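You operate a simulated robot arm through the tools that you are given. There is no shell and no other tool. Be economical: measure what you need, move in short steps, check, and stop when the job is done.

The job below is to be done with a simulated robot arm. You get a single attempt, and the scene is never put back.

## Task
Swap the fume box's used grey filter for the new blue one.
Fine: fan off first, grey filter on the bed of the bar press, drawer shut, fan on again.
Where things are to end (x, y in the base frame): grey filter within 6 cm of [58, 5].

Only the result counts: the job must be done as asked and must still hold three seconds after the hand-in. Knocking over, shifting, dropping, spilling or breaking anything else fails it.

## Robot
A 6-joint arm with a fingered hand, hanging from a carriage that runs on a gantry, over the field with the corners [-148.6, -233.4], [-0.6, -234], [0.4, 16], [-147.6, 16.6] (x, y) and turns from -5.201 to 6.789 rad about z. Base frame: it is fixed where the carriage stands at the start and does not move with it; the origin is on the floor, on the carriage's upright axis, x ahead of it, y to its left, z up. Readings come in cm, rad, newtons and seconds.
Its first joint turns from -2.897 to 2.897 rad. Places, roughly: bed of the bar press [80, 0, 80]; filter drawer [60, 10, 50]; fume arm [100, 40, 110]; fume box switch [50, 10, 70]; green damper knob [100, 30, 110]; inside of the filter drawer [60, 10, 50]. Payload 3.7 kg.
The tool frame sits at the grasp point between the pads (the TCP): z along the fingers, y along the line on which they close. The tips reach 2.6 cm beyond it. Largest opening 15.6 cm; the body of the gripper starts 7.3 cm behind the TCP. The gripper is a hand of 4 fingers: y runs from the thumb to the fingers, the wrist lies at [0, 0, -23.9] in the tool frame, and closing takes about 1.5 s.
Orientation is told as [roll, pitch, yaw] about the base's x, y, z axes, in that order, counted from this pose: with the fingers straight down and closing along the base's y, the tool's x points along the base's -x, its y along +y and its z along -z.

## Interface
- The arm moves only by the tool jog_arm. Its argument "increments" is a list of rows, each an object (a shift or turn left out is 0, a gripper value left out holds the last) with "turn": the turn, a rotation vector about the base's x, y, z in rad, a list of three; "offset": the shift along the base's x, y, z in cm, a list of three; "claw": the closure in counts, from 0 (fully open) to 255 (shut). In form: [{"turn": [wx, wy, wz], "offset": [dx, dy, dz], "claw": claw}, ...]. A call has 1 to 10 rows; each row shifts and turns the commanded pose from where the row before left it. Rows are played at 5 a second. More than 5 cm and 0.15 rad between two rows, or a gripper value outside its range, and nothing of the call is played. Where a pose cannot be reached the arm comes as near as it can. A force on the tool above 40 N (or 10 N above the force at the start of the call, whichever is more), or a blocked arm, ends the call early, and 0.2 s more pass. The fingers move at their own pace (about 4.5 cm/s each) and stop on an object; they squeeze with about 25 N. The grip force told is the motor's: it shows also when the fingers shut on nothing. Time passes only in rows, and 0.2 s behind the last, so rows that do not move let the fingers close. It gives the time, the measured TCP pose, the force on the tool (base axes), the opening and the grip force at its end, in the units of the frame above (readings bear some noise), with the torque about the TCP (base axes, N m) and any sound that the robot's microphone picked up, and new pictures: "pictures" is both (left out), scene, wrist or none.
- Cameras (640 x 400 px; columns grow to the right, rows downward): "scene" is now at [24.95, 2.2, 168.18]; the picture's right is [0.41, -0.91, 0.00], its down [-0.85, -0.38, -0.36] and it looks along [0.33, 0.15, -0.93] (base axes); focal length 255 px, centre (320, 200). "wrist" rides on the gripper at [5.8, -5.8, -9.1] in the tool frame; the picture's right is [0.71, 0.71, 0.00], its down [-0.53, 0.53, -0.67] and it looks along [-0.47, 0.47, 0.74] (tool axes); focal length 265 px, centre (320, 200). There is no depth. A picture from a camera that has moved, and an enlarged one, comes with that camera's place and axes in the base frame and with its lens.
- raise_lower(by): slides the trunk up (or, below 0, down) by that many cm; the arm and the scene camera ride with it, the base frame stays. It gives what a move gives, with no picture.
- base_move(legs): drives the robot by 1 to 6 legs, each [ahead, left, turn to the left] in cm, cm and rad, along the robot's own axes; the way and the turn of a leg run together, so that a leg with both is an arc; at most 150 cm and 3.142 rad a leg. The arm and the cameras ride along, it lands a little off, and it stops where it bumps. It keeps to its track: a leg is cut to what the track allows. It gives what a move gives, and a new picture of the scene camera.
- grasp_type(shape): the hand has 4 fingers and takes this shape, open, in about a second: jaw (thumb against the fingers, like two jaws); tri (thumb and two fingers); tip (a fingertip pinch); poke (one finger out to press); point (the index stretched); flat (the hand flat); cup (the hand cupped); fist (a fist). The gripper value then closes the fingers along that shape, each until it touches; the sizes above hold for jaw. It gives what a move gives, with no picture.
- pan_tilt(pan, tilt): turns the head with the scene camera to pan (to the left, within 2.705 rad either way) and tilt (down, from -0.506 to 1.204), counted from straight ahead of the robot. It gives what a move gives, and a new picture of the scene camera.
- enlarge(camera, box): a new picture of the part [left, top, right, bottom] of that camera's present view, enlarged. No time passes.
- sign_off(): hands the job in; it is judged then, once.

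Work in short steps. Places have to be worked out from the pictures, the camera data and where the tool is seen: move nearer, look again, correct. Check each grasp and each placing, and mend what went wrong. You have 120 turns and 260 pictures in all, those below and enlarged ones among them. Open the gripper and draw the arm clear of the work before you hand the job in, unless the task says otherwise; then end with one line.

The tools are called after ">>>" as name(argument=value, ...) on one line, values as JSON. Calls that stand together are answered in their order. jog_arm: Moves the arm, as the interface text tells. Its arguments: {"type":"object","properties":{"increments":{"type":"array"},"pictures":{"type":"string","enum":["both","scene","wrist","none"]}},"required":["increments"]} The other tools are called the same way: raise_lower (by) slides the trunk up or down; grasp_type (shape) gives the hand a shape; base_move (legs) drives the base; pan_tilt (pan, tilt) turns the head that bears the scene camera; enlarge (camera, box) takes an enlarged picture of a part of a camera's view; sign_off () hands the job in.

At the start:

```text
t: 0.0
eef_pos: [36.74, 21.81, 100.44]
tcp_rot: [0.0, -0.001, 0.0]
force: [-0.3, -0.7, -1.1]
torque: [-0.02, -0.01, -0.04]
grip_width: 15.61
grasp_force: 0.0
shape: jaw
trunk travel left (down, up): [-53.2, 14.7]
robot x, y, heading: [-0.35, 0.32, 0.002]
head pan, tilt: [0.422, 1.201]
```

scene: 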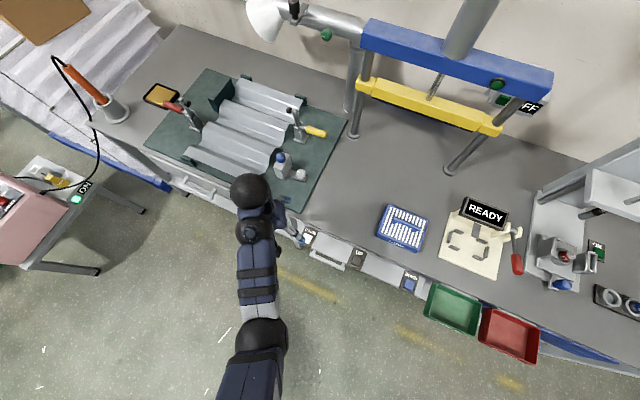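
wrist: 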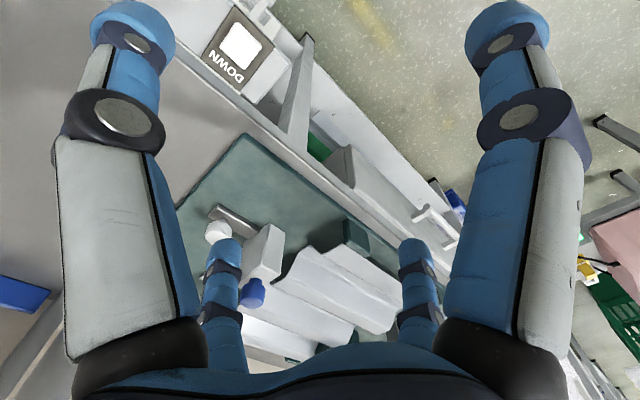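

The scene shows a bench with a press, a blue filter, and a drawer along the front edge. I'll enlarge to make out the labels and the switch.

>>> enlarge(camera="scene", box=[260, 160, 460, 310])

>>> enlarge(camera="scene", box=[340, 0, 580, 150])

>>> pan_tilt(pan=0.0, tilt=0.8)

```text
2.67 times, centred on (360, 235) of scene
camera zoom: at [24.95, 2.2, 168.18], right [0.41, -0.91, 0.0], down [-0.85, -0.38, -0.36], along [0.33, 0.15, -0.93], focal length 680 px, centre (213, 107)
```

zoom: 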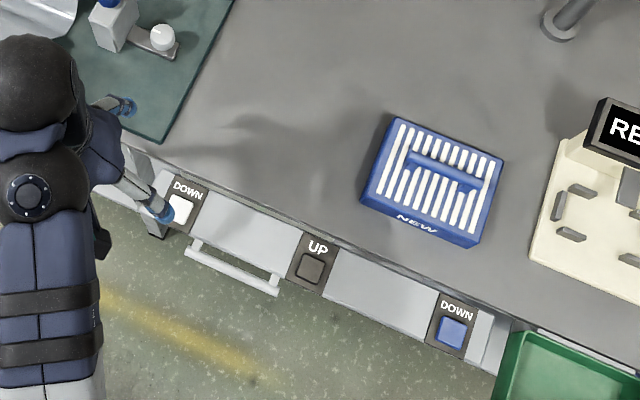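

```text
2.67 times, centred on (460, 75) of scene
camera zoom: at [24.95, 2.2, 168.18], right [0.41, -0.91, 0.0], down [-0.85, -0.38, -0.36], along [0.33, 0.15, -0.93], focal length 680 px, centre (-53, 533)
```

zoom: 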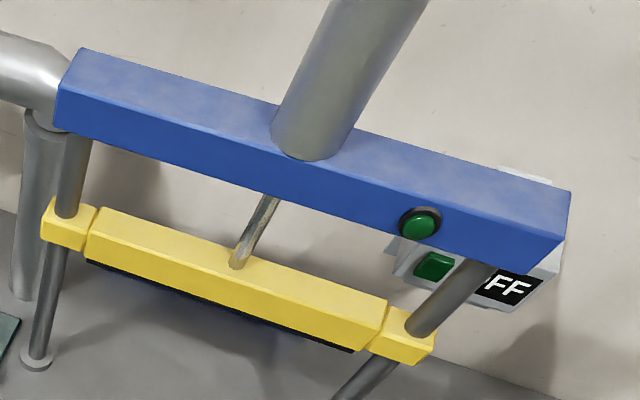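

```text
t: 0.9
eef_pos: [36.83, 21.74, 100.43]
tcp_rot: [0.002, 0.0, -0.001]
force: [-0.5, -0.2, -0.3]
torque: [0.06, 0.01, 0.02]
grip_width: 15.61
grasp_force: 0.0
shape: jaw
trunk travel left (down, up): [-53.2, 14.7]
robot x, y, heading: [0.47, 0.1, -0.0]
head pan, tilt: [0.0, 0.799]
camera scene: at [27.91, -0.08, 170.95], right [0.0, -1.0, 0.0], down [-0.72, 0.0, -0.7], along [0.7, 0.0, -0.72], focal length 255 px, centre (320, 200)
```

scene: 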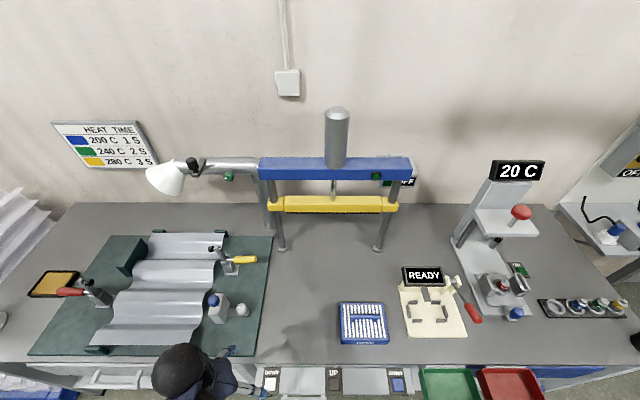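

The press, the blue filter (about [58,-14]) and three front switches are visible. I'll back away and lower the trunk to see the front face of the box.

>>> base_move(legs=[[-55, 0, 0]])

>>> raise_lower(by=-45)

>>> pan_tilt(pan=0.0, tilt=0.6)

```text
t: 4.1
eef_pos: [-18.43, 21.79, 100.38]
tcp_rot: [-0.003, 0.001, -0.008]
force: [0.5, -0.2, -0.3]
torque: [-0.01, 0.05, 0.02]
grip_width: 15.59
grasp_force: 0.0
shape: jaw
trunk travel left (down, up): [-53.2, 14.7]
robot x, y, heading: [-55.35, 0.52, -0.008]
head pan, tilt: [0.0, 0.799]
camera scene: at [-27.46, -0.09, 170.95], right [-0.01, -1.0, 0.0], down [-0.72, 0.01, -0.7], along [0.7, -0.01, -0.72], focal length 255 px, centre (320, 200)
```

scene: 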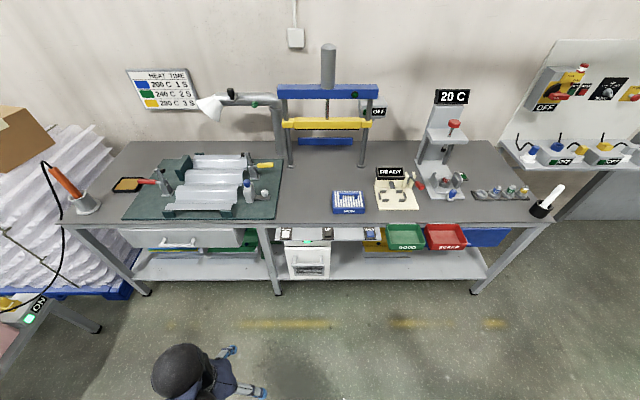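

```text
refused: -45 is not a number from -40 to 40
```

```text
t: 4.8
eef_pos: [-18.36, 21.76, 100.46]
tcp_rot: [0.001, 0.001, -0.007]
force: [-0.8, -0.5, 0.8]
torque: [0.0, 0.02, 0.0]
grip_width: 15.6
grasp_force: 0.0
shape: jaw
trunk travel left (down, up): [-53.2, 14.7]
robot x, y, heading: [-55.65, 0.52, -0.005]
head pan, tilt: [0.0, 0.6]
camera scene: at [-26.7, -0.1, 172.63], right [-0.01, -1.0, 0.0], down [-0.57, 0.0, -0.82], along [0.82, -0.01, -0.57], focal length 255 px, centre (320, 200)
```

scene: 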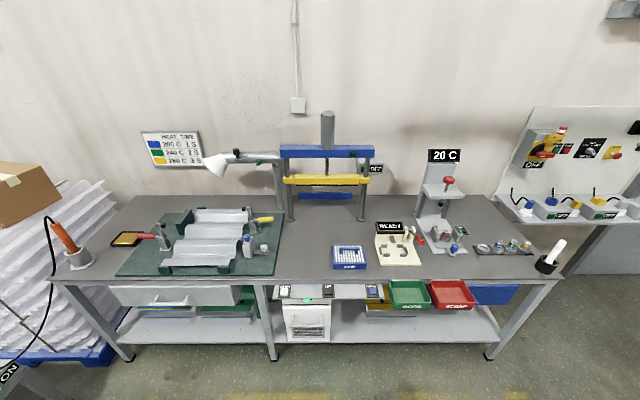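

I see the fume box under the bench with a green lamp. Lowering the trunk for a frontal look.

>>> raise_lower(by=-40)

>>> pan_tilt(pan=0.0, tilt=0.6)

>>> enlarge(camera="scene", box=[250, 180, 410, 280])

>>> enlarge(camera="scene", box=[250, 80, 410, 180])

```text
t: 8.6
eef_pos: [-18.46, 21.69, 60.37]
tcp_rot: [-0.001, 0.001, -0.007]
force: [0.4, -1.0, -0.6]
torque: [0.0, -0.02, 0.03]
grip_width: 15.57
grasp_force: 0.1
shape: jaw
trunk travel left (down, up): [-13.2, 54.7]
robot x, y, heading: [-55.31, 0.03, -0.006]
head pan, tilt: [0.0, 0.6]
```

```text
t: 9.2
eef_pos: [-18.29, 21.63, 60.43]
tcp_rot: [0.0, 0.0, -0.007]
force: [-0.2, -0.1, -0.1]
torque: [0.02, 0.0, 0.0]
grip_width: 15.58
grasp_force: 0.0
shape: jaw
trunk travel left (down, up): [-13.2, 54.7]
robot x, y, heading: [-55.35, 0.24, -0.008]
head pan, tilt: [0.0, 0.6]
camera scene: at [-26.69, -0.1, 132.64], right [-0.01, -1.0, 0.0], down [-0.56, 0.0, -0.83], along [0.83, -0.01, -0.56], focal length 255 px, centre (320, 200)
```

scene: 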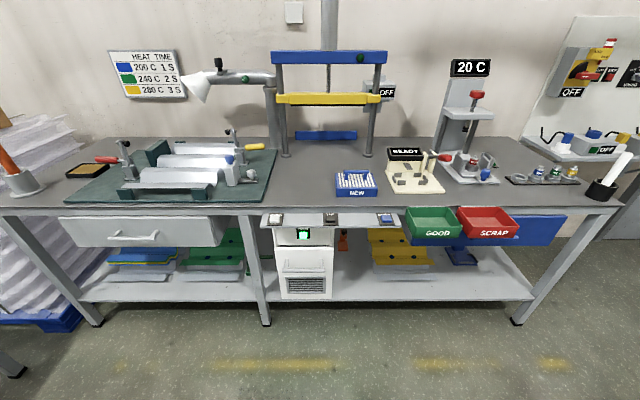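

```text
4.00 times, centred on (330, 230) of scene
camera zoom: at [-26.69, -0.1, 132.64], right [-0.01, -1.0, 0.0], down [-0.56, 0.0, -0.83], along [0.83, -0.01, -0.56], focal length 1019 px, centre (280, 80)
```

zoom: 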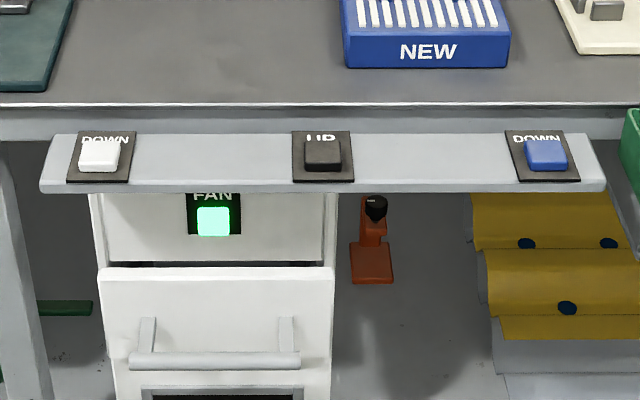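

```text
4.00 times, centred on (330, 130) of scene
camera zoom: at [-26.69, -0.1, 132.64], right [-0.01, -1.0, 0.0], down [-0.56, 0.0, -0.83], along [0.83, -0.01, -0.56], focal length 1019 px, centre (280, 480)
```

zoom: 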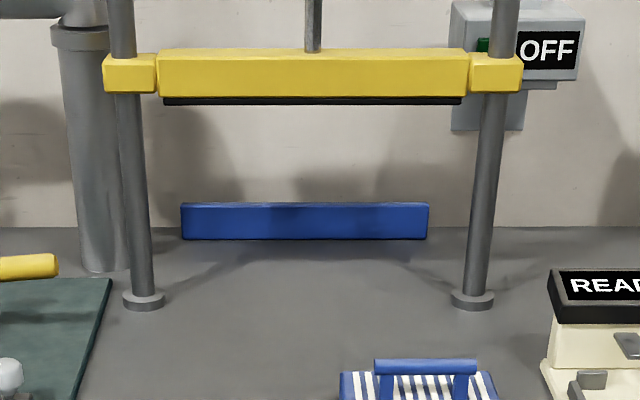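

The lit green FAN button is on the box front (≈[45,5,68]); the drawer handle is at ≈[40.5,5,54]. The panel switches belong to the press, so I leave them. Shape the hand to poke and turn the tool to point ahead.

>>> grasp_type(shape="poke")

>>> jog_arm(increments=[{"turn": [0, -0.15, 0]}, {"turn": [0, -0.15, 0]}, {"turn": [0, -0.15, 0]}, {"turn": [0, -0.15, 0]}, {"turn": [0, -0.15, 0]}, {"turn": [0, -0.15, 0]}, {"turn": [0, -0.15, 0]}, {"turn": [0, -0.15, 0]}, {"turn": [0, -0.15, 0]}, {"turn": [0, -0.15, 0]}], pictures="none")

>>> jog_arm(increments=[{"turn": [0, -0.07, 0]}, {}])

```text
t: 10.1
eef_pos: [-18.3, 21.73, 60.35]
tcp_rot: [0.0, -0.001, -0.007]
force: [-0.1, -0.5, -0.3]
torque: [0.01, 0.01, -0.01]
grip_width: 0.0
grasp_force: 0.0
shape: poke
trunk travel left (down, up): [-13.2, 54.7]
robot x, y, heading: [-55.55, 0.22, -0.011]
head pan, tilt: [0.0, 0.6]
```

```text
t: 12.3
eef_pos: [-20.71, 16.13, 78.18]
tcp_rot: [0.021, -1.091, -0.015]
force: [-0.9, -1.1, 0.0]
torque: [-0.03, 0.02, 0.0]
grip_width: 0.0
grasp_force: 0.2
shape: poke
out of reach, approached as far as the arm can: row 4, 5, 6, 7, 8, 9, 10
trunk travel left (down, up): [-13.2, 54.7]
robot x, y, heading: [-55.47, 0.0, -0.007]
head pan, tilt: [0.0, 0.6]
```

```text
t: 12.9
eef_pos: [-20.66, 16.08, 78.34]
tcp_rot: [0.02, -1.092, -0.016]
force: [0.0, 1.1, -0.1]
torque: [0.01, -0.02, -0.04]
grip_width: 0.01
grasp_force: 0.1
shape: poke
out of reach, approached as far as the arm can: row 1
trunk travel left (down, up): [-13.2, 54.7]
robot x, y, heading: [-55.27, 0.02, -0.007]
head pan, tilt: [0.0, 0.6]
camera scene: at [-26.69, -0.1, 132.64], right [-0.01, -1.0, 0.0], down [-0.56, 0.0, -0.83], along [0.83, -0.01, -0.56], focal length 255 px, centre (320, 200)
camera wrist: at [-31.5, 10.29, 77.32], right [-0.33, 0.71, -0.62], down [-0.35, 0.52, 0.78], along [0.88, 0.47, 0.08], focal length 265 px, centre (320, 200)
```

scene: 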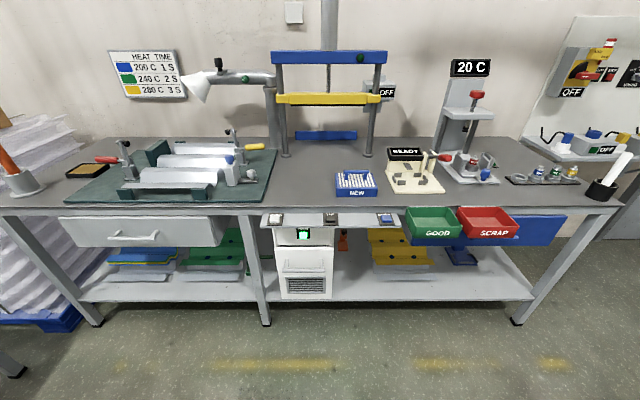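
wrist: 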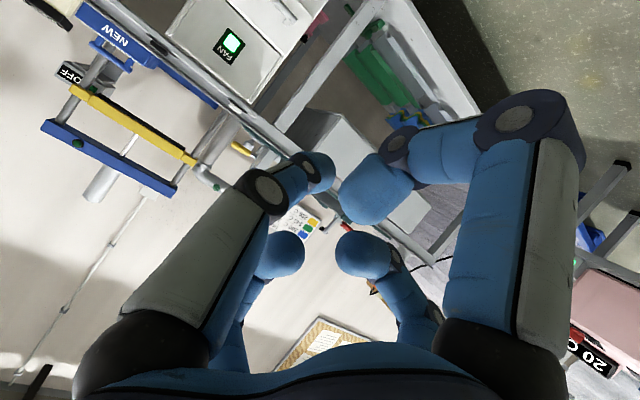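

The horizontal pose isn't reachable at this height so near the axis; I'll raise and move the commanded pose outward to find a reachable zone, and look at the arm.

>>> jog_arm(increments=[{"offset": [5, 0, 4]}, {"offset": [5, 0, 4]}, {"offset": [5, 0, 4]}, {"offset": [3, 0, 4]}, {}], pictures="none")

>>> pan_tilt(pan=0.5, tilt=1.1)

```text
refused: row 1 steps farther than a row can; nothing moved
```

```text
t: 13.9
eef_pos: [-20.66, 16.14, 78.26]
tcp_rot: [0.021, -1.091, -0.016]
force: [-1.2, -0.3, 0.2]
torque: [0.01, 0.06, -0.03]
grip_width: 0.0
grasp_force: 0.0
shape: poke
trunk travel left (down, up): [-13.2, 54.7]
robot x, y, heading: [-55.33, -0.0, -0.008]
head pan, tilt: [0.499, 1.1]
camera scene: at [-29.96, 2.95, 128.78], right [0.47, -0.88, 0.0], down [-0.79, -0.42, -0.45], along [0.4, 0.21, -0.89], focal length 255 px, centre (320, 200)
```

scene: 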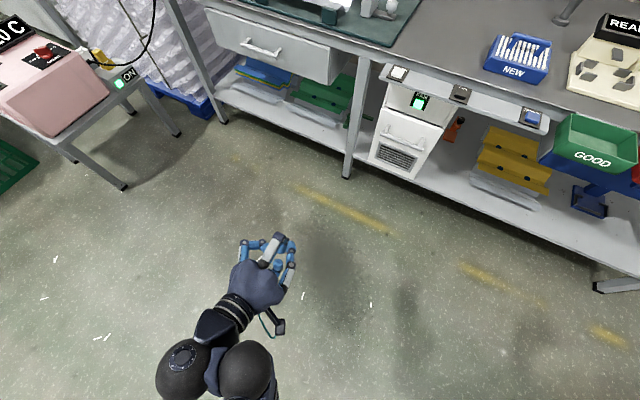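

Arm appears folded; extend outward in legal steps.

>>> jog_arm(increments=[{"offset": [4, 0, 3]}, {"offset": [4, 0, 3]}, {"offset": [4, 0, 3]}, {"offset": [4, 0, 3]}, {}], pictures="scene")

```text
t: 15.1
eef_pos: [-4.66, 16.2, 90.33]
tcp_rot: [0.02, -1.091, -0.016]
force: [-0.6, -0.3, 0.0]
torque: [0.02, 0.0, 0.0]
grip_width: 0.0
grasp_force: 0.2
shape: poke
trunk travel left (down, up): [-13.2, 54.7]
robot x, y, heading: [-55.32, 0.38, -0.007]
head pan, tilt: [0.499, 1.1]
camera scene: at [-29.99, 2.95, 128.77], right [0.47, -0.88, 0.0], down [-0.79, -0.42, -0.45], along [0.4, 0.21, -0.89], focal length 255 px, centre (320, 200)
```

scene: 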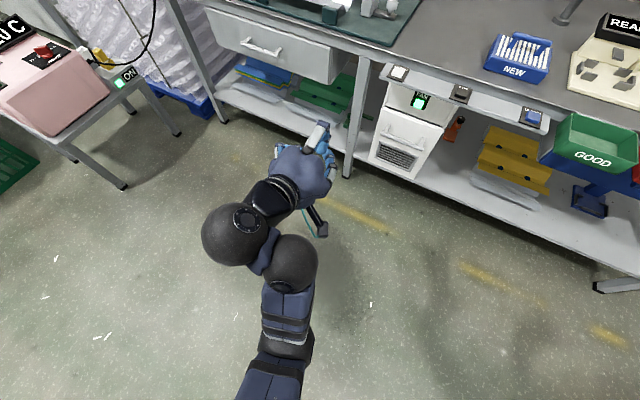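

Now finish the pitch turn here.

>>> jog_arm(increments=[{"turn": [0, -0.12, 0]}, {"turn": [0, -0.12, 0]}, {"turn": [0, -0.12, 0]}, {"turn": [0, -0.12, 0]}, {}], pictures="both")

```text
t: 16.3
eef_pos: [-8.68, 13.04, 99.64]
tcp_rot: [0.325, -1.549, -0.317]
force: [0.0, 0.7, -0.1]
torque: [0.0, -0.01, 0.01]
grip_width: 0.01
grasp_force: 0.0
shape: poke
out of reach, approached as far as the arm can: row 2, 3, 4
trunk travel left (down, up): [-13.2, 54.7]
robot x, y, heading: [-55.39, 0.23, -0.009]
head pan, tilt: [0.499, 1.1]
camera scene: at [-30.0, 2.94, 128.77], right [0.47, -0.88, 0.0], down [-0.79, -0.42, -0.45], along [0.4, 0.21, -0.89], focal length 255 px, centre (320, 200)
camera wrist: at [-17.99, 7.16, 94.04], right [-0.02, 0.71, -0.7], down [-0.66, 0.52, 0.54], along [0.75, 0.48, 0.46], focal length 265 px, centre (320, 200)
```

scene: 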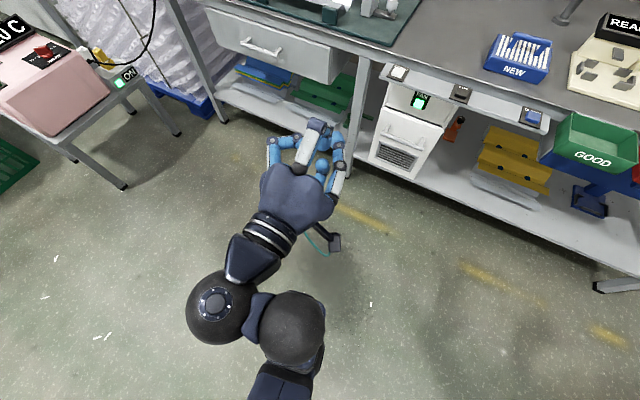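
wrist: 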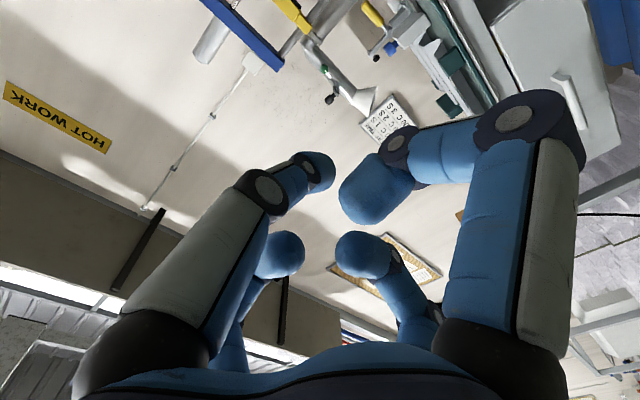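

Horizontal is possible only high up; a ~60° pitch will suffice for the button. I'll look closely at the hand to see which finger sticks out and where its tip is.

>>> enlarge(camera="scene", box=[230, 100, 390, 200])

```text
4.00 times, centred on (310, 150) of scene
camera zoom: at [-30.0, 2.94, 128.77], right [0.47, -0.88, 0.0], down [-0.79, -0.42, -0.45], along [0.4, 0.21, -0.89], focal length 1019 px, centre (360, 400)
```

zoom: 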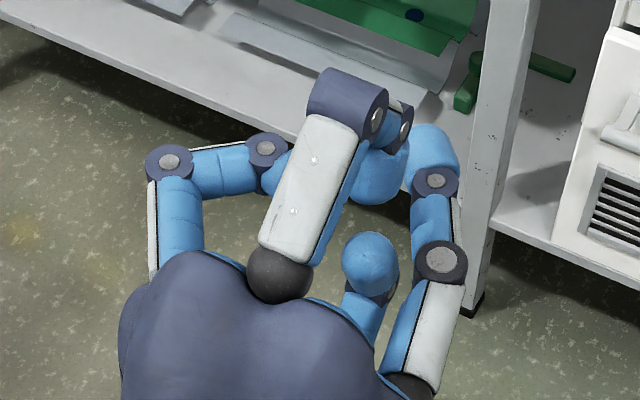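

All fingers are half curled in the open "poke"; close it to see which finger stays out.

>>> jog_arm(increments=[{"claw": 255}, {}, {}, {}, {}, {}, {}, {}], pictures="wrist")

>>> enlarge(camera="scene", box=[230, 100, 390, 200])

```text
t: 18.1
eef_pos: [-8.66, 13.07, 99.58]
tcp_rot: [0.332, -1.548, -0.325]
force: [-0.1, 0.6, 0.3]
torque: [-0.01, 0.01, -0.03]
grip_width: 0.03
grasp_force: 25.4
shape: jaw
trunk travel left (down, up): [-13.2, 54.7]
robot x, y, heading: [-55.24, 0.8, -0.012]
head pan, tilt: [0.499, 1.1]
camera wrist: at [-17.93, 7.18, 94.03], right [-0.02, 0.71, -0.7], down [-0.66, 0.52, 0.54], along [0.75, 0.48, 0.46], focal length 265 px, centre (320, 200)
```

wrist: 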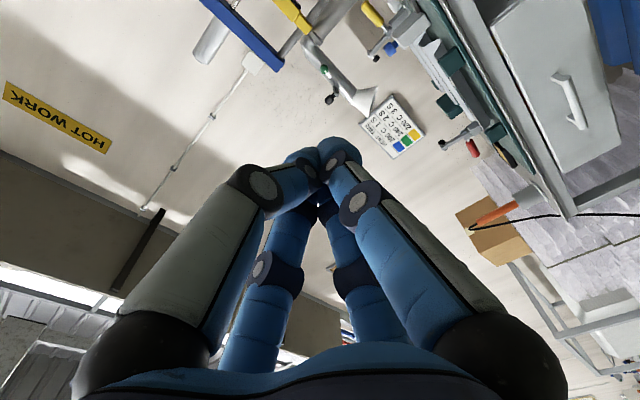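

```text
4.00 times, centred on (310, 150) of scene
camera zoom: at [-29.97, 2.95, 128.78], right [0.47, -0.88, 0.0], down [-0.79, -0.42, -0.45], along [0.4, 0.21, -0.89], focal length 1019 px, centre (360, 400)
```

zoom: 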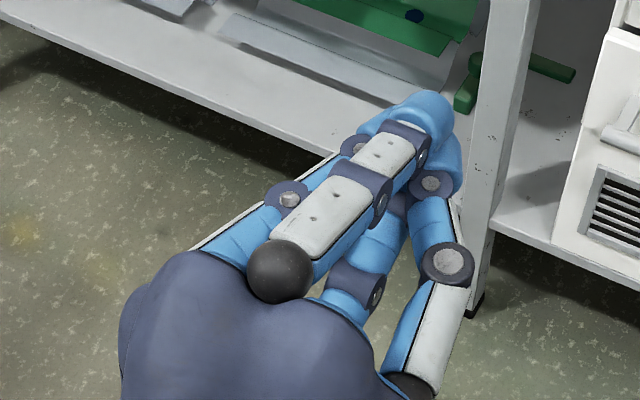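

The closed jaw makes a pointed tip good for pressing. Tilt back to about 1.1 rad pitch, then lower the trunk.

>>> jog_arm(increments=[{"turn": [0, 0.14, 0]}, {"turn": [0, 0.14, 0]}, {"turn": [0, 0.14, 0]}, {"offset": [-2, 0, -4]}, {"offset": [-2, 0, -4]}, {"offset": [0, 0, -4]}, {}], pictures="none")

>>> raise_lower(by=-13)

>>> pan_tilt(pan=0.2, tilt=0.8)

```text
t: 19.7
eef_pos: [-10.76, 12.29, 85.76]
tcp_rot: [0.024, -1.153, -0.017]
force: [0.0, -0.2, -0.1]
torque: [-0.03, 0.0, -0.01]
grip_width: 0.0
grasp_force: 25.0
shape: jaw
out of reach, approached as far as the arm can: row 3
trunk travel left (down, up): [-13.2, 54.7]
robot x, y, heading: [-55.37, 0.26, -0.004]
head pan, tilt: [0.499, 1.1]
```

```text
t: 21.2
eef_pos: [-10.75, 12.26, 72.87]
tcp_rot: [0.022, -1.154, -0.019]
force: [0.0, 0.3, -0.9]
torque: [-0.01, -0.03, 0.01]
grip_width: 0.0
grasp_force: 24.7
shape: jaw
trunk travel left (down, up): [-0.2, 67.7]
robot x, y, heading: [-55.32, 0.13, -0.005]
head pan, tilt: [0.499, 1.1]
```

```text
t: 22.0
eef_pos: [-10.81, 12.28, 72.91]
tcp_rot: [0.022, -1.153, -0.02]
force: [-0.4, 0.6, -0.3]
torque: [0.01, -0.02, 0.01]
grip_width: 0.01
grasp_force: 25.7
shape: jaw
trunk travel left (down, up): [-0.2, 67.7]
robot x, y, heading: [-55.15, 0.5, -0.01]
head pan, tilt: [0.201, 0.799]
camera scene: at [-27.62, 1.52, 117.95], right [0.19, -0.98, 0.0], down [-0.7, -0.14, -0.7], along [0.68, 0.13, -0.72], focal length 255 px, centre (320, 200)
```

scene: 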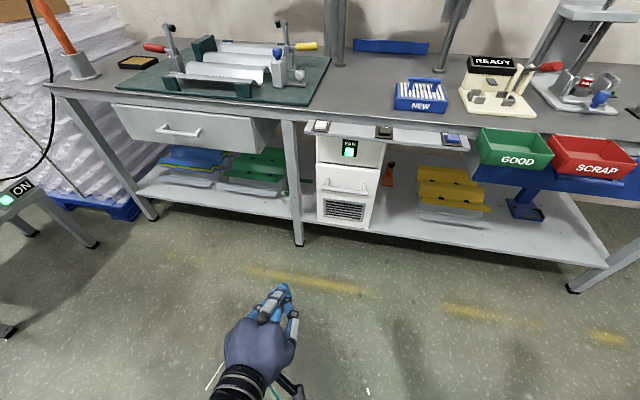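

Fan button refined to ≈[46.5,5.4,67]. Drive ahead and align sideways, stopping ~8 cm short.

>>> base_move(legs=[[44, -7, 0]])

>>> jog_arm(increments=[{"offset": [0, 0, -2]}, {"offset": [0, 0, -2]}, {}], pictures="both")

```text
t: 24.8
eef_pos: [34.45, 4.54, 72.83]
tcp_rot: [0.023, -1.154, -0.022]
force: [0.6, 0.5, -0.7]
torque: [0.01, 0.01, 0.0]
grip_width: 0.0
grasp_force: 24.8
shape: jaw
trunk travel left (down, up): [-0.2, 67.7]
robot x, y, heading: [-10.82, -6.86, -0.013]
head pan, tilt: [0.201, 0.799]
camera scene: at [17.55, -6.11, 117.96], right [0.19, -0.98, 0.0], down [-0.7, -0.13, -0.7], along [0.69, 0.13, -0.72], focal length 255 px, centre (320, 200)
```

scene: 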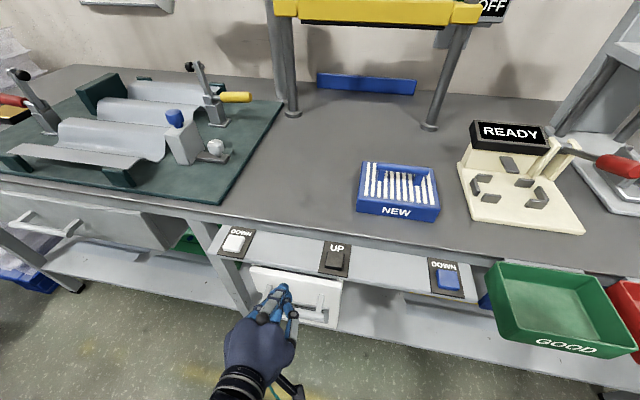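

```text
t: 25.6
eef_pos: [34.35, 4.44, 69.36]
tcp_rot: [0.024, -1.149, -0.024]
force: [-0.2, 0.4, -0.1]
torque: [0.0, 0.01, 0.04]
grip_width: 0.0
grasp_force: 24.7
shape: jaw
out of reach, approached as far as the arm can: row 2
trunk travel left (down, up): [-0.2, 67.7]
robot x, y, heading: [-10.51, -7.1, -0.016]
head pan, tilt: [0.201, 0.799]
camera scene: at [17.53, -6.1, 117.96], right [0.19, -0.98, 0.0], down [-0.7, -0.13, -0.7], along [0.69, 0.13, -0.72], focal length 255 px, centre (320, 200)
camera wrist: at [23.45, -1.28, 67.72], right [-0.29, 0.71, -0.64], down [-0.39, 0.52, 0.76], along [0.87, 0.47, 0.13], focal length 265 px, centre (320, 200)
```

scene: 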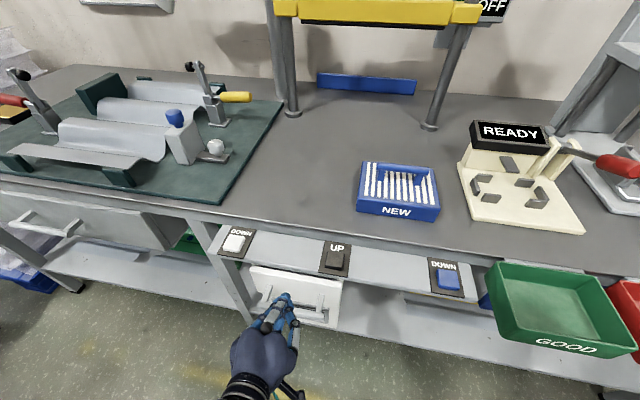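
wrist: 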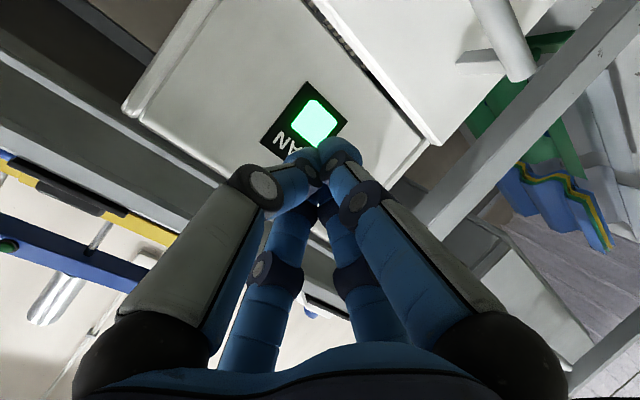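

Wrist view puts the button near [48,5.7,65.8]. Advance with slight down, checking reach.

>>> jog_arm(increments=[{"turn": [0, 0.1, 0], "offset": [1, 0.6, -1]}, {"offset": [2, 0.6, -1]}, {"offset": [2, 0, -0.5]}, {"offset": [1, 0, 0]}, {}], pictures="wrist")

```text
t: 26.8
eef_pos: [39.5, 5.25, 68.21]
tcp_rot: [0.019, -1.048, -0.021]
force: [0.8, 0.4, 0.0]
torque: [0.01, 0.03, 0.05]
grip_width: 0.01
grasp_force: 25.1
shape: jaw
out of reach, approached as far as the arm can: row 3, 4
trunk travel left (down, up): [-0.2, 67.7]
robot x, y, heading: [-10.23, -7.5, -0.009]
head pan, tilt: [0.201, 0.799]
camera wrist: at [28.5, -0.51, 67.74], right [-0.35, 0.71, -0.61], down [-0.31, 0.52, 0.79], along [0.88, 0.47, 0.04], focal length 265 px, centre (320, 200)
```

wrist: 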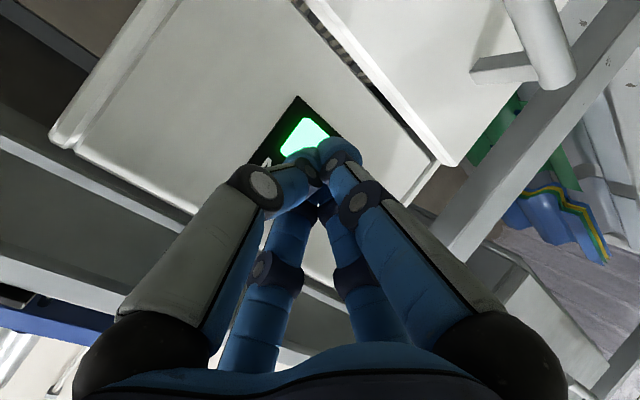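

Drive the base 4 cm ahead to regain arm reach, then press with the arm.

>>> base_move(legs=[[4, 0, 0]])

>>> jog_arm(increments=[{"offset": [0, 0.3, -1]}, {}], pictures="wrist")

```text
t: 27.7
eef_pos: [42.58, 5.22, 67.89]
tcp_rot: [0.011, -1.041, -0.01]
force: [-1.6, -0.3, 0.1]
torque: [0.0, -0.06, 0.02]
grip_width: 0.0
grasp_force: 25.2
shape: jaw
trunk travel left (down, up): [-0.2, 67.7]
robot x, y, heading: [-6.97, -7.13, -0.013]
head pan, tilt: [0.201, 0.799]
heard: click
stopped in leg 1: the force on the tool passed its limit at 89 N (the readings are from after the stop); the commanded pose is now the measured one
camera scene: at [20.94, -6.15, 117.95], right [0.19, -0.98, 0.0], down [-0.7, -0.13, -0.7], along [0.68, 0.13, -0.72], focal length 255 px, centre (320, 200)
```

scene: 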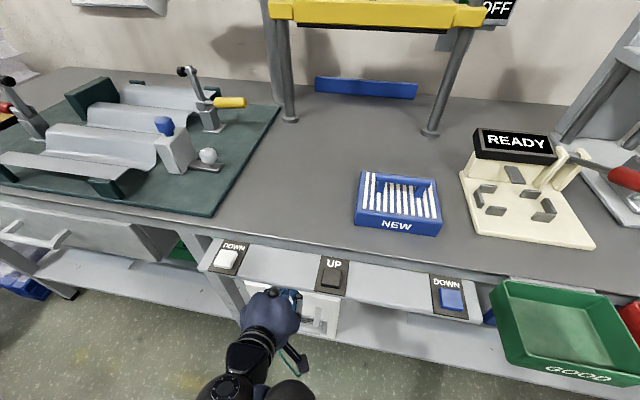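

```text
t: 28.3
eef_pos: [42.42, 5.38, 67.61]
tcp_rot: [0.01, -1.036, -0.01]
force: [-0.3, 0.5, 0.5]
torque: [0.01, 0.05, -0.02]
grip_width: 0.01
grasp_force: 25.0
shape: jaw
out of reach, approached as far as the arm can: row 1
trunk travel left (down, up): [-0.2, 67.7]
robot x, y, heading: [-7.03, -7.36, -0.013]
head pan, tilt: [0.201, 0.799]
camera wrist: at [31.45, -0.44, 67.22], right [-0.36, 0.71, -0.6], down [-0.31, 0.52, 0.8], along [0.88, 0.47, 0.03], focal length 265 px, centre (320, 200)
```

wrist: 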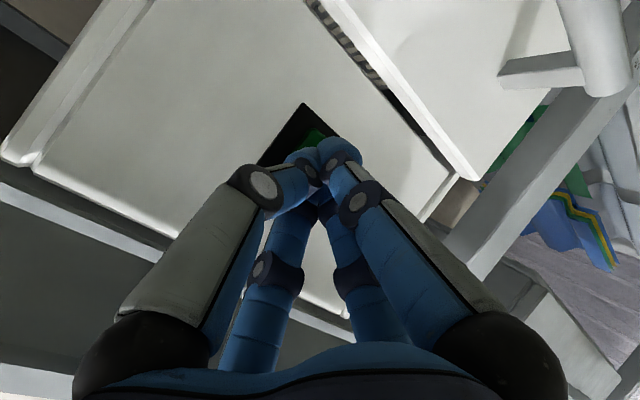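

A click was heard and the lamp is dark: fan off. Back off and look at the drawer.

>>> base_move(legs=[[-25, 0, 0]])

>>> pan_tilt(pan=0.15, tilt=0.75)

>>> enlarge(camera="scene", box=[240, 160, 400, 260])

```text
t: 30.2
eef_pos: [17.39, 5.53, 67.57]
tcp_rot: [0.013, -1.037, -0.01]
force: [0.6, -0.5, 0.2]
torque: [0.0, 0.0, 0.02]
grip_width: 0.0
grasp_force: 24.6
shape: jaw
trunk travel left (down, up): [-0.2, 67.7]
robot x, y, heading: [-31.8, -7.03, -0.017]
head pan, tilt: [0.201, 0.799]
camera scene: at [-3.99, -5.87, 117.94], right [0.18, -0.98, 0.0], down [-0.7, -0.13, -0.7], along [0.68, 0.13, -0.72], focal length 255 px, centre (320, 200)
```

scene: 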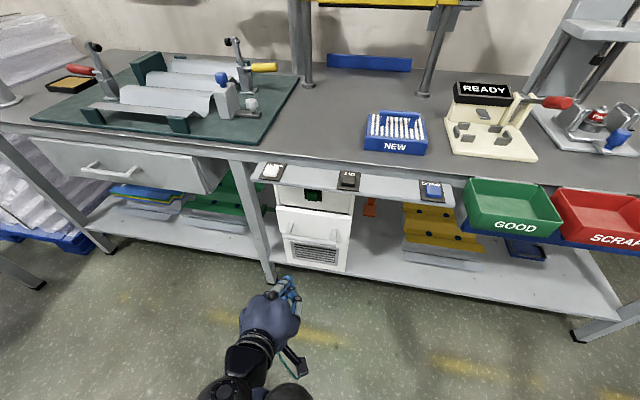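

```text
t: 30.8
eef_pos: [17.41, 5.55, 67.62]
tcp_rot: [0.012, -1.039, -0.01]
force: [-0.3, -0.1, 0.0]
torque: [0.0, -0.01, 0.0]
grip_width: 0.0
grasp_force: 24.6
shape: jaw
trunk travel left (down, up): [-0.2, 67.7]
robot x, y, heading: [-31.48, -7.09, -0.014]
head pan, tilt: [0.15, 0.75]
camera scene: at [-3.65, -6.24, 118.35], right [0.13, -0.99, 0.0], down [-0.68, -0.09, -0.73], along [0.72, 0.1, -0.68], focal length 255 px, centre (320, 200)
```

scene: 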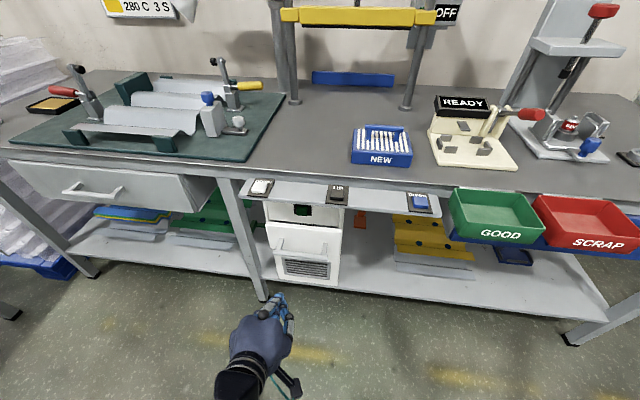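

```text
4.00 times, centred on (320, 210) of scene
camera zoom: at [-3.65, -6.24, 118.35], right [0.13, -0.99, 0.0], down [-0.68, -0.09, -0.73], along [0.72, 0.1, -0.68], focal length 1019 px, centre (320, 160)
```

zoom: 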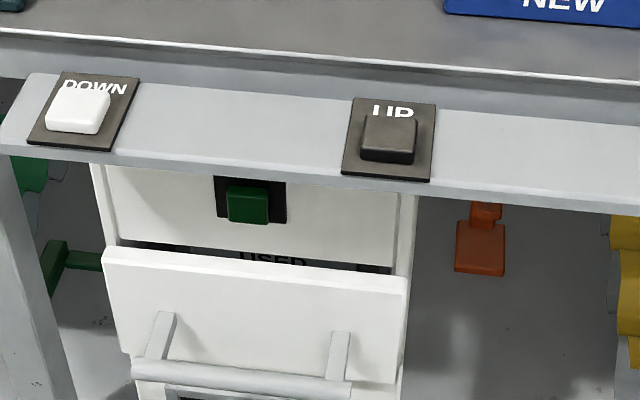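

Handle bar ≈[40,5.5,54.3], running along y, with a gap behind it. I'll test the "point" shape for hooking it.

>>> grasp_type(shape="point")

>>> jog_arm(increments=[{"turn": [0, 0.15, 0]}, {"turn": [0, 0.15, 0]}, {"turn": [0, 0.15, 0], "offset": [0, 0, -2]}, {"offset": [0, 0, -3]}, {"offset": [0, 0, -3]}, {}])

>>> enlarge(camera="scene", box=[200, 260, 360, 360])

```text
t: 31.7
eef_pos: [17.44, 5.62, 67.56]
tcp_rot: [0.011, -1.035, -0.011]
force: [-1.5, -0.2, 0.9]
torque: [-0.03, 0.02, 0.03]
grip_width: 0.02
grasp_force: 0.0
shape: point
trunk travel left (down, up): [-0.2, 67.7]
robot x, y, heading: [-31.7, -7.03, -0.017]
head pan, tilt: [0.15, 0.75]
```

```text
t: 33.1
eef_pos: [17.43, 5.51, 59.6]
tcp_rot: [0.006, -0.587, -0.009]
force: [-0.6, -0.3, 1.4]
torque: [-0.01, 0.0, -0.01]
grip_width: 0.0
grasp_force: 0.1
shape: point
trunk travel left (down, up): [-0.2, 67.7]
robot x, y, heading: [-31.73, -7.01, -0.015]
head pan, tilt: [0.15, 0.75]
camera scene: at [-3.65, -6.24, 118.35], right [0.13, -0.99, 0.0], down [-0.68, -0.09, -0.73], along [0.72, 0.1, -0.68], focal length 255 px, centre (320, 200)
camera wrist: at [7.45, -0.28, 63.94], right [-0.59, 0.71, -0.39], down [0.07, 0.52, 0.85], along [0.81, 0.47, -0.36], focal length 265 px, centre (320, 200)
```

scene: 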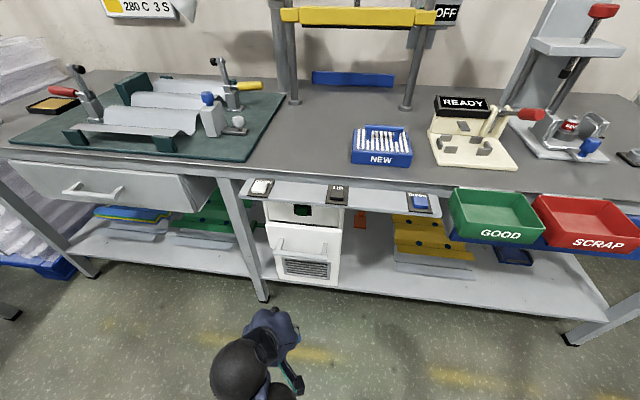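
wrist: 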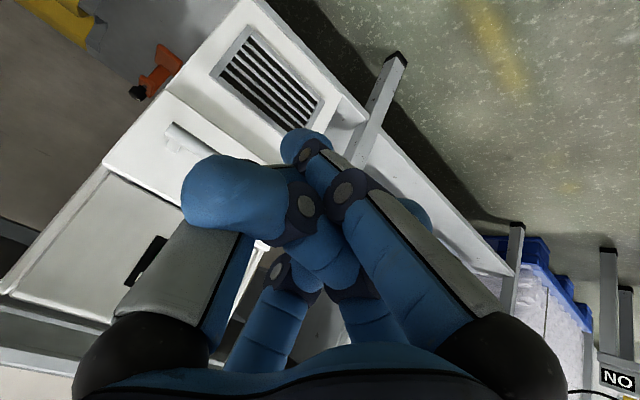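

```text
4.00 times, centred on (280, 310) of scene
camera zoom: at [-3.65, -6.24, 118.35], right [0.13, -0.99, 0.0], down [-0.68, -0.09, -0.73], along [0.72, 0.1, -0.68], focal length 1019 px, centre (480, -240)
```

zoom: 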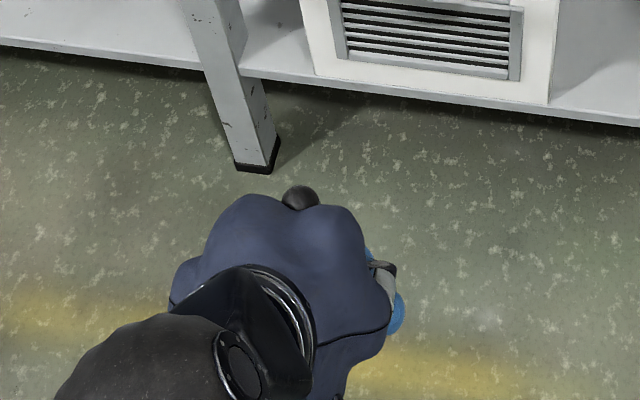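

The gap behind the bar is ≈3.4 cm. I'll use the jaw, turned 90° about its own axis so that it closes in the x–z plane (fingers behind the bar, wrist camera on the robot's side), partly closed.

>>> grasp_type(shape="jaw")

>>> jog_arm(increments=[{"turn": [0.0791, 0, -0.119], "claw": 165}, {"turn": [0.0791, 0, -0.119]}, {"turn": [0.0791, 0, -0.119]}, {"turn": [0.0791, 0, -0.119]}, {"turn": [0.0791, 0, -0.119]}, {"turn": [0.0791, 0, -0.119]}, {"turn": [0.0791, 0, -0.119]}, {"turn": [0.0791, 0, -0.119]}, {"turn": [0.0791, 0, -0.119]}, {"turn": [0.0791, 0, -0.119]}], pictures="none")

>>> jog_arm(increments=[{"turn": [0.0791, 0, -0.119]}, {}])

```text
t: 34.0
eef_pos: [17.47, 5.47, 59.64]
tcp_rot: [0.005, -0.588, -0.006]
force: [0.1, -0.6, -0.4]
torque: [-0.02, 0.01, 0.02]
grip_width: 15.59
grasp_force: 0.1
shape: jaw
trunk travel left (down, up): [-0.2, 67.7]
robot x, y, heading: [-31.52, -6.82, -0.018]
head pan, tilt: [0.15, 0.75]
```

```text
t: 36.2
eef_pos: [17.52, 5.71, 59.49]
tcp_rot: [0.584, -0.075, -1.46]
force: [-0.6, 0.5, -0.3]
torque: [0.02, 0.02, -0.01]
grip_width: 5.53
grasp_force: 0.2
shape: jaw
trunk travel left (down, up): [-0.2, 67.7]
robot x, y, heading: [-31.79, -6.75, -0.012]
head pan, tilt: [0.15, 0.75]
```

```text
t: 36.8
eef_pos: [17.43, 5.7, 59.51]
tcp_rot: [0.587, 0.004, -1.578]
force: [-0.2, -0.3, -0.9]
torque: [-0.05, 0.01, 0.02]
grip_width: 5.58
grasp_force: 0.0
shape: jaw
trunk travel left (down, up): [-0.2, 67.7]
robot x, y, heading: [-31.93, -6.93, -0.014]
head pan, tilt: [0.15, 0.75]
camera scene: at [-3.65, -6.24, 118.35], right [0.13, -0.99, 0.0], down [-0.68, -0.09, -0.73], along [0.72, 0.1, -0.68], focal length 255 px, centre (320, 200)
camera wrist: at [7.52, 11.43, 63.96], right [0.59, 0.7, 0.39], down [0.06, -0.53, 0.85], along [0.8, -0.48, -0.36], focal length 265 px, centre (320, 200)
```

scene: 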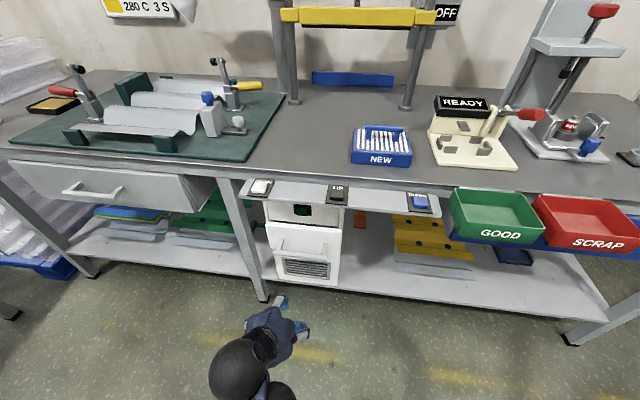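
wrist: 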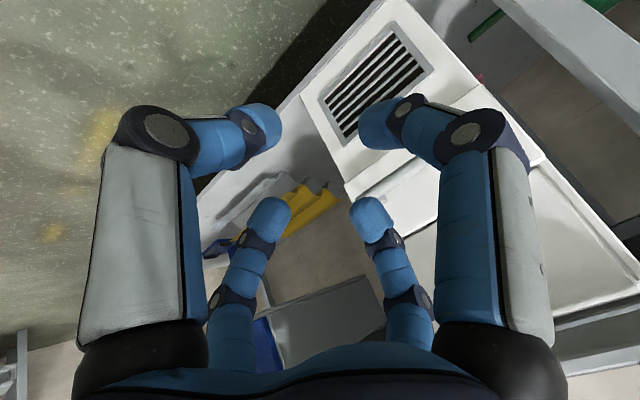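

The knuckles bulge outward, so I need more tilt for clearance. Pitch to ~0.8 and lower toward handle height, checking reach.

>>> jog_arm(increments=[{"turn": [0, -0.11, 0], "offset": [0, 0, -1], "claw": 185}, {"turn": [0, -0.11, 0], "offset": [0, 0, -2]}, {"offset": [1, 0, -2]}, {}], pictures="wrist")

```text
t: 37.8
eef_pos: [16.24, 4.7, 58.85]
tcp_rot: [0.806, 0.005, -1.576]
force: [-0.5, 0.9, -0.1]
torque: [-0.02, -0.03, 0.02]
grip_width: 4.35
grasp_force: 0.0
shape: jaw
out of reach, approached as far as the arm can: row 2, 3
trunk travel left (down, up): [-0.2, 67.7]
robot x, y, heading: [-31.76, -7.24, -0.015]
head pan, tilt: [0.15, 0.75]
camera wrist: at [5.64, 10.55, 61.03], right [0.49, 0.7, 0.51], down [-0.12, -0.53, 0.84], along [0.86, -0.48, -0.18], focal length 265 px, centre (320, 200)
```

wrist: 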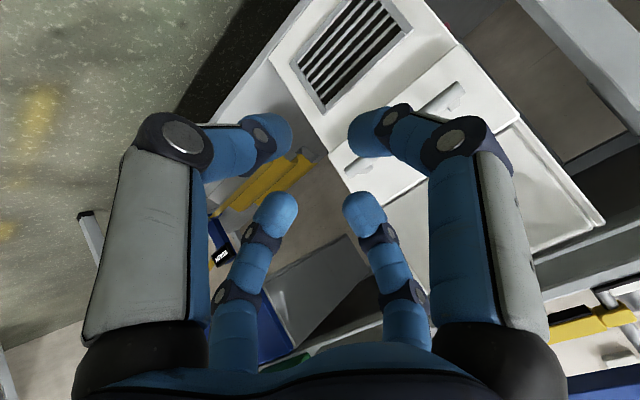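

Near a reach limit; test whether moving further out allows going lower.

>>> jog_arm(increments=[{"offset": [4, 0, 0]}, {"offset": [0, 0, -3]}, {}], pictures="none")

>>> jog_arm(increments=[{"offset": [-5, 0, 0]}, {"offset": [-5, 0, 0]}, {"offset": [0, 0, -4]}, {}], pictures="none")

```text
t: 38.6
eef_pos: [18.15, 3.91, 59.6]
tcp_rot: [0.804, 0.005, -1.577]
force: [0.5, 0.3, -0.1]
torque: [0.03, -0.01, 0.0]
grip_width: 4.32
grasp_force: 0.2
shape: jaw
out of reach, approached as far as the arm can: row 1, 2
trunk travel left (down, up): [-0.2, 67.7]
robot x, y, heading: [-31.92, -7.26, -0.018]
head pan, tilt: [0.15, 0.75]
```

```text
t: 39.6
eef_pos: [7.68, 3.85, 55.81]
tcp_rot: [0.802, 0.005, -1.575]
force: [0.1, 0.5, 0.3]
torque: [-0.01, 0.02, 0.01]
grip_width: 4.33
grasp_force: 0.1
shape: jaw
trunk travel left (down, up): [-0.2, 67.7]
robot x, y, heading: [-31.63, -7.01, -0.017]
head pan, tilt: [0.15, 0.75]
```

Closer in works (z 55.8). Lower 1 more, drive ahead 23 cm and look.

>>> jog_arm(increments=[{"offset": [0, 0, -1]}, {}], pictures="none")

>>> base_move(legs=[[23, 1.7, 0]])

>>> jog_arm(increments=[{}], pictures="wrist")

```text
t: 40.2
eef_pos: [7.69, 3.69, 55.6]
tcp_rot: [0.805, 0.002, -1.576]
force: [-0.5, -0.1, 0.4]
torque: [-0.05, 0.01, 0.04]
grip_width: 4.32
grasp_force: 0.1
shape: jaw
out of reach, approached as far as the arm can: row 1
trunk travel left (down, up): [-0.2, 67.7]
robot x, y, heading: [-31.59, -6.94, -0.013]
head pan, tilt: [0.15, 0.75]
```

```text
t: 41.9
eef_pos: [30.4, 5.23, 55.77]
tcp_rot: [0.804, 0.002, -1.573]
force: [0.5, 0.1, 0.4]
torque: [0.01, 0.07, -0.01]
grip_width: 4.31
grasp_force: 0.0
shape: jaw
trunk travel left (down, up): [-0.2, 67.7]
robot x, y, heading: [-9.16, -5.33, -0.012]
head pan, tilt: [0.15, 0.75]
camera scene: at [19.09, -4.76, 118.37], right [0.14, -0.99, 0.0], down [-0.68, -0.09, -0.73], along [0.72, 0.1, -0.68], focal length 255 px, centre (320, 200)
```

scene: 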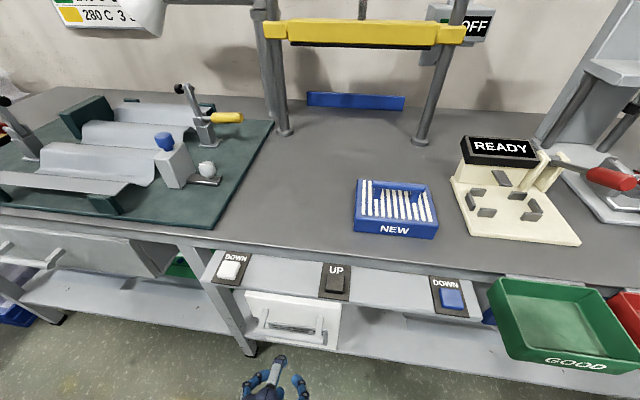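

```text
t: 42.3
eef_pos: [30.3, 5.18, 55.7]
tcp_rot: [0.805, 0.004, -1.572]
force: [0.2, -0.4, -0.3]
torque: [-0.01, 0.01, 0.02]
grip_width: 4.32
grasp_force: 0.1
shape: jaw
trunk travel left (down, up): [-0.2, 67.7]
robot x, y, heading: [-9.18, -5.41, -0.015]
head pan, tilt: [0.15, 0.75]
camera wrist: at [19.69, 11.06, 57.92], right [0.49, 0.7, 0.51], down [-0.12, -0.53, 0.84], along [0.86, -0.47, -0.18], focal length 265 px, centre (320, 200)
```

wrist: 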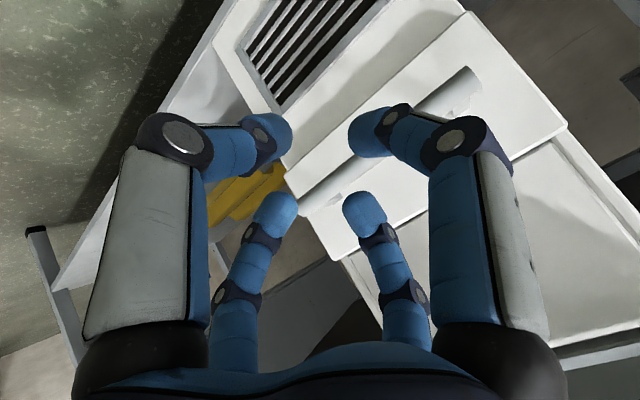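

Refine the handle's place from this nearer view.

>>> enlarge(camera="scene", box=[220, 280, 380, 380])

>>> enlarge(camera="wrist", box=[240, 40, 560, 240])

```text
4.00 times, centred on (300, 330) of scene
camera zoom: at [19.04, -4.77, 118.36], right [0.14, -0.99, 0.0], down [-0.68, -0.09, -0.73], along [0.72, 0.1, -0.68], focal length 1019 px, centre (400, -320)
```

zoom: 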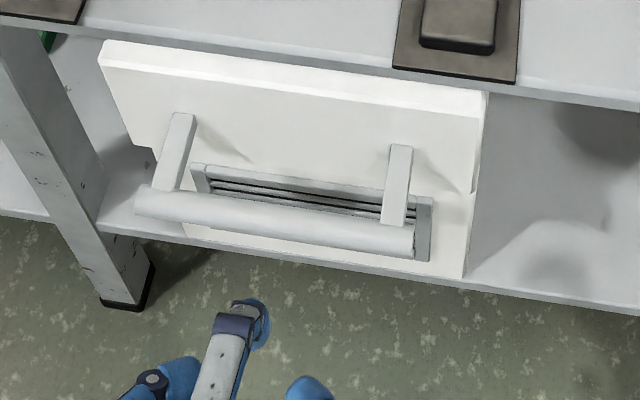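

```text
2.00 times, centred on (400, 140) of wrist
camera zoom: at [19.69, 11.06, 57.92], right [0.49, 0.7, 0.51], down [-0.12, -0.53, 0.84], along [0.86, -0.47, -0.18], focal length 531 px, centre (160, 320)
```

zoom: 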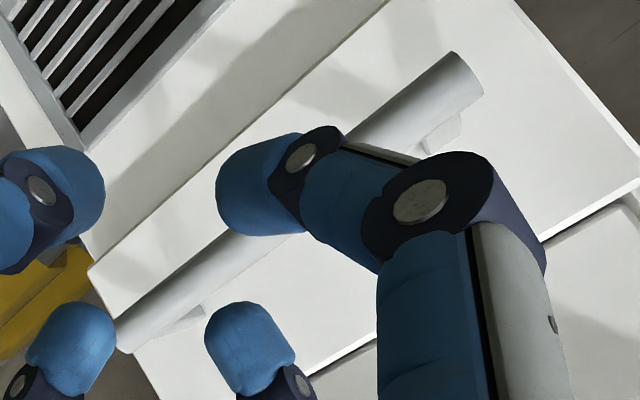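

Bar centre ≈[39.9,5.7,53.2], gap ≈4 cm, plate top z≈59.5. Reduce tilt to ~0.65, retract/raise the arm a bit; first test that the final depth is reachable here.

>>> jog_arm(increments=[{"turn": [0, 0.14, 0]}, {"offset": [-0.5, 0.4, -1.8]}, {}], pictures="none")

>>> jog_arm(increments=[{"offset": [-1.8, 0, 2.4]}, {"offset": [-1.8, 0, 2.4]}, {}], pictures="none")

```text
t: 43.1
eef_pos: [29.82, 5.68, 54.06]
tcp_rot: [0.664, 0.002, -1.573]
force: [-0.4, -0.9, 0.4]
torque: [0.01, 0.02, -0.02]
grip_width: 4.29
grasp_force: 0.0
shape: jaw
trunk travel left (down, up): [-0.2, 67.7]
robot x, y, heading: [-9.24, -5.93, -0.011]
head pan, tilt: [0.15, 0.75]
```

```text
t: 43.9
eef_pos: [26.18, 5.62, 58.76]
tcp_rot: [0.665, 0.003, -1.572]
force: [0.0, 0.1, -0.2]
torque: [0.02, -0.02, -0.02]
grip_width: 4.31
grasp_force: 0.1
shape: jaw
trunk travel left (down, up): [-0.2, 67.7]
robot x, y, heading: [-8.77, -5.68, -0.016]
head pan, tilt: [0.15, 0.75]
```

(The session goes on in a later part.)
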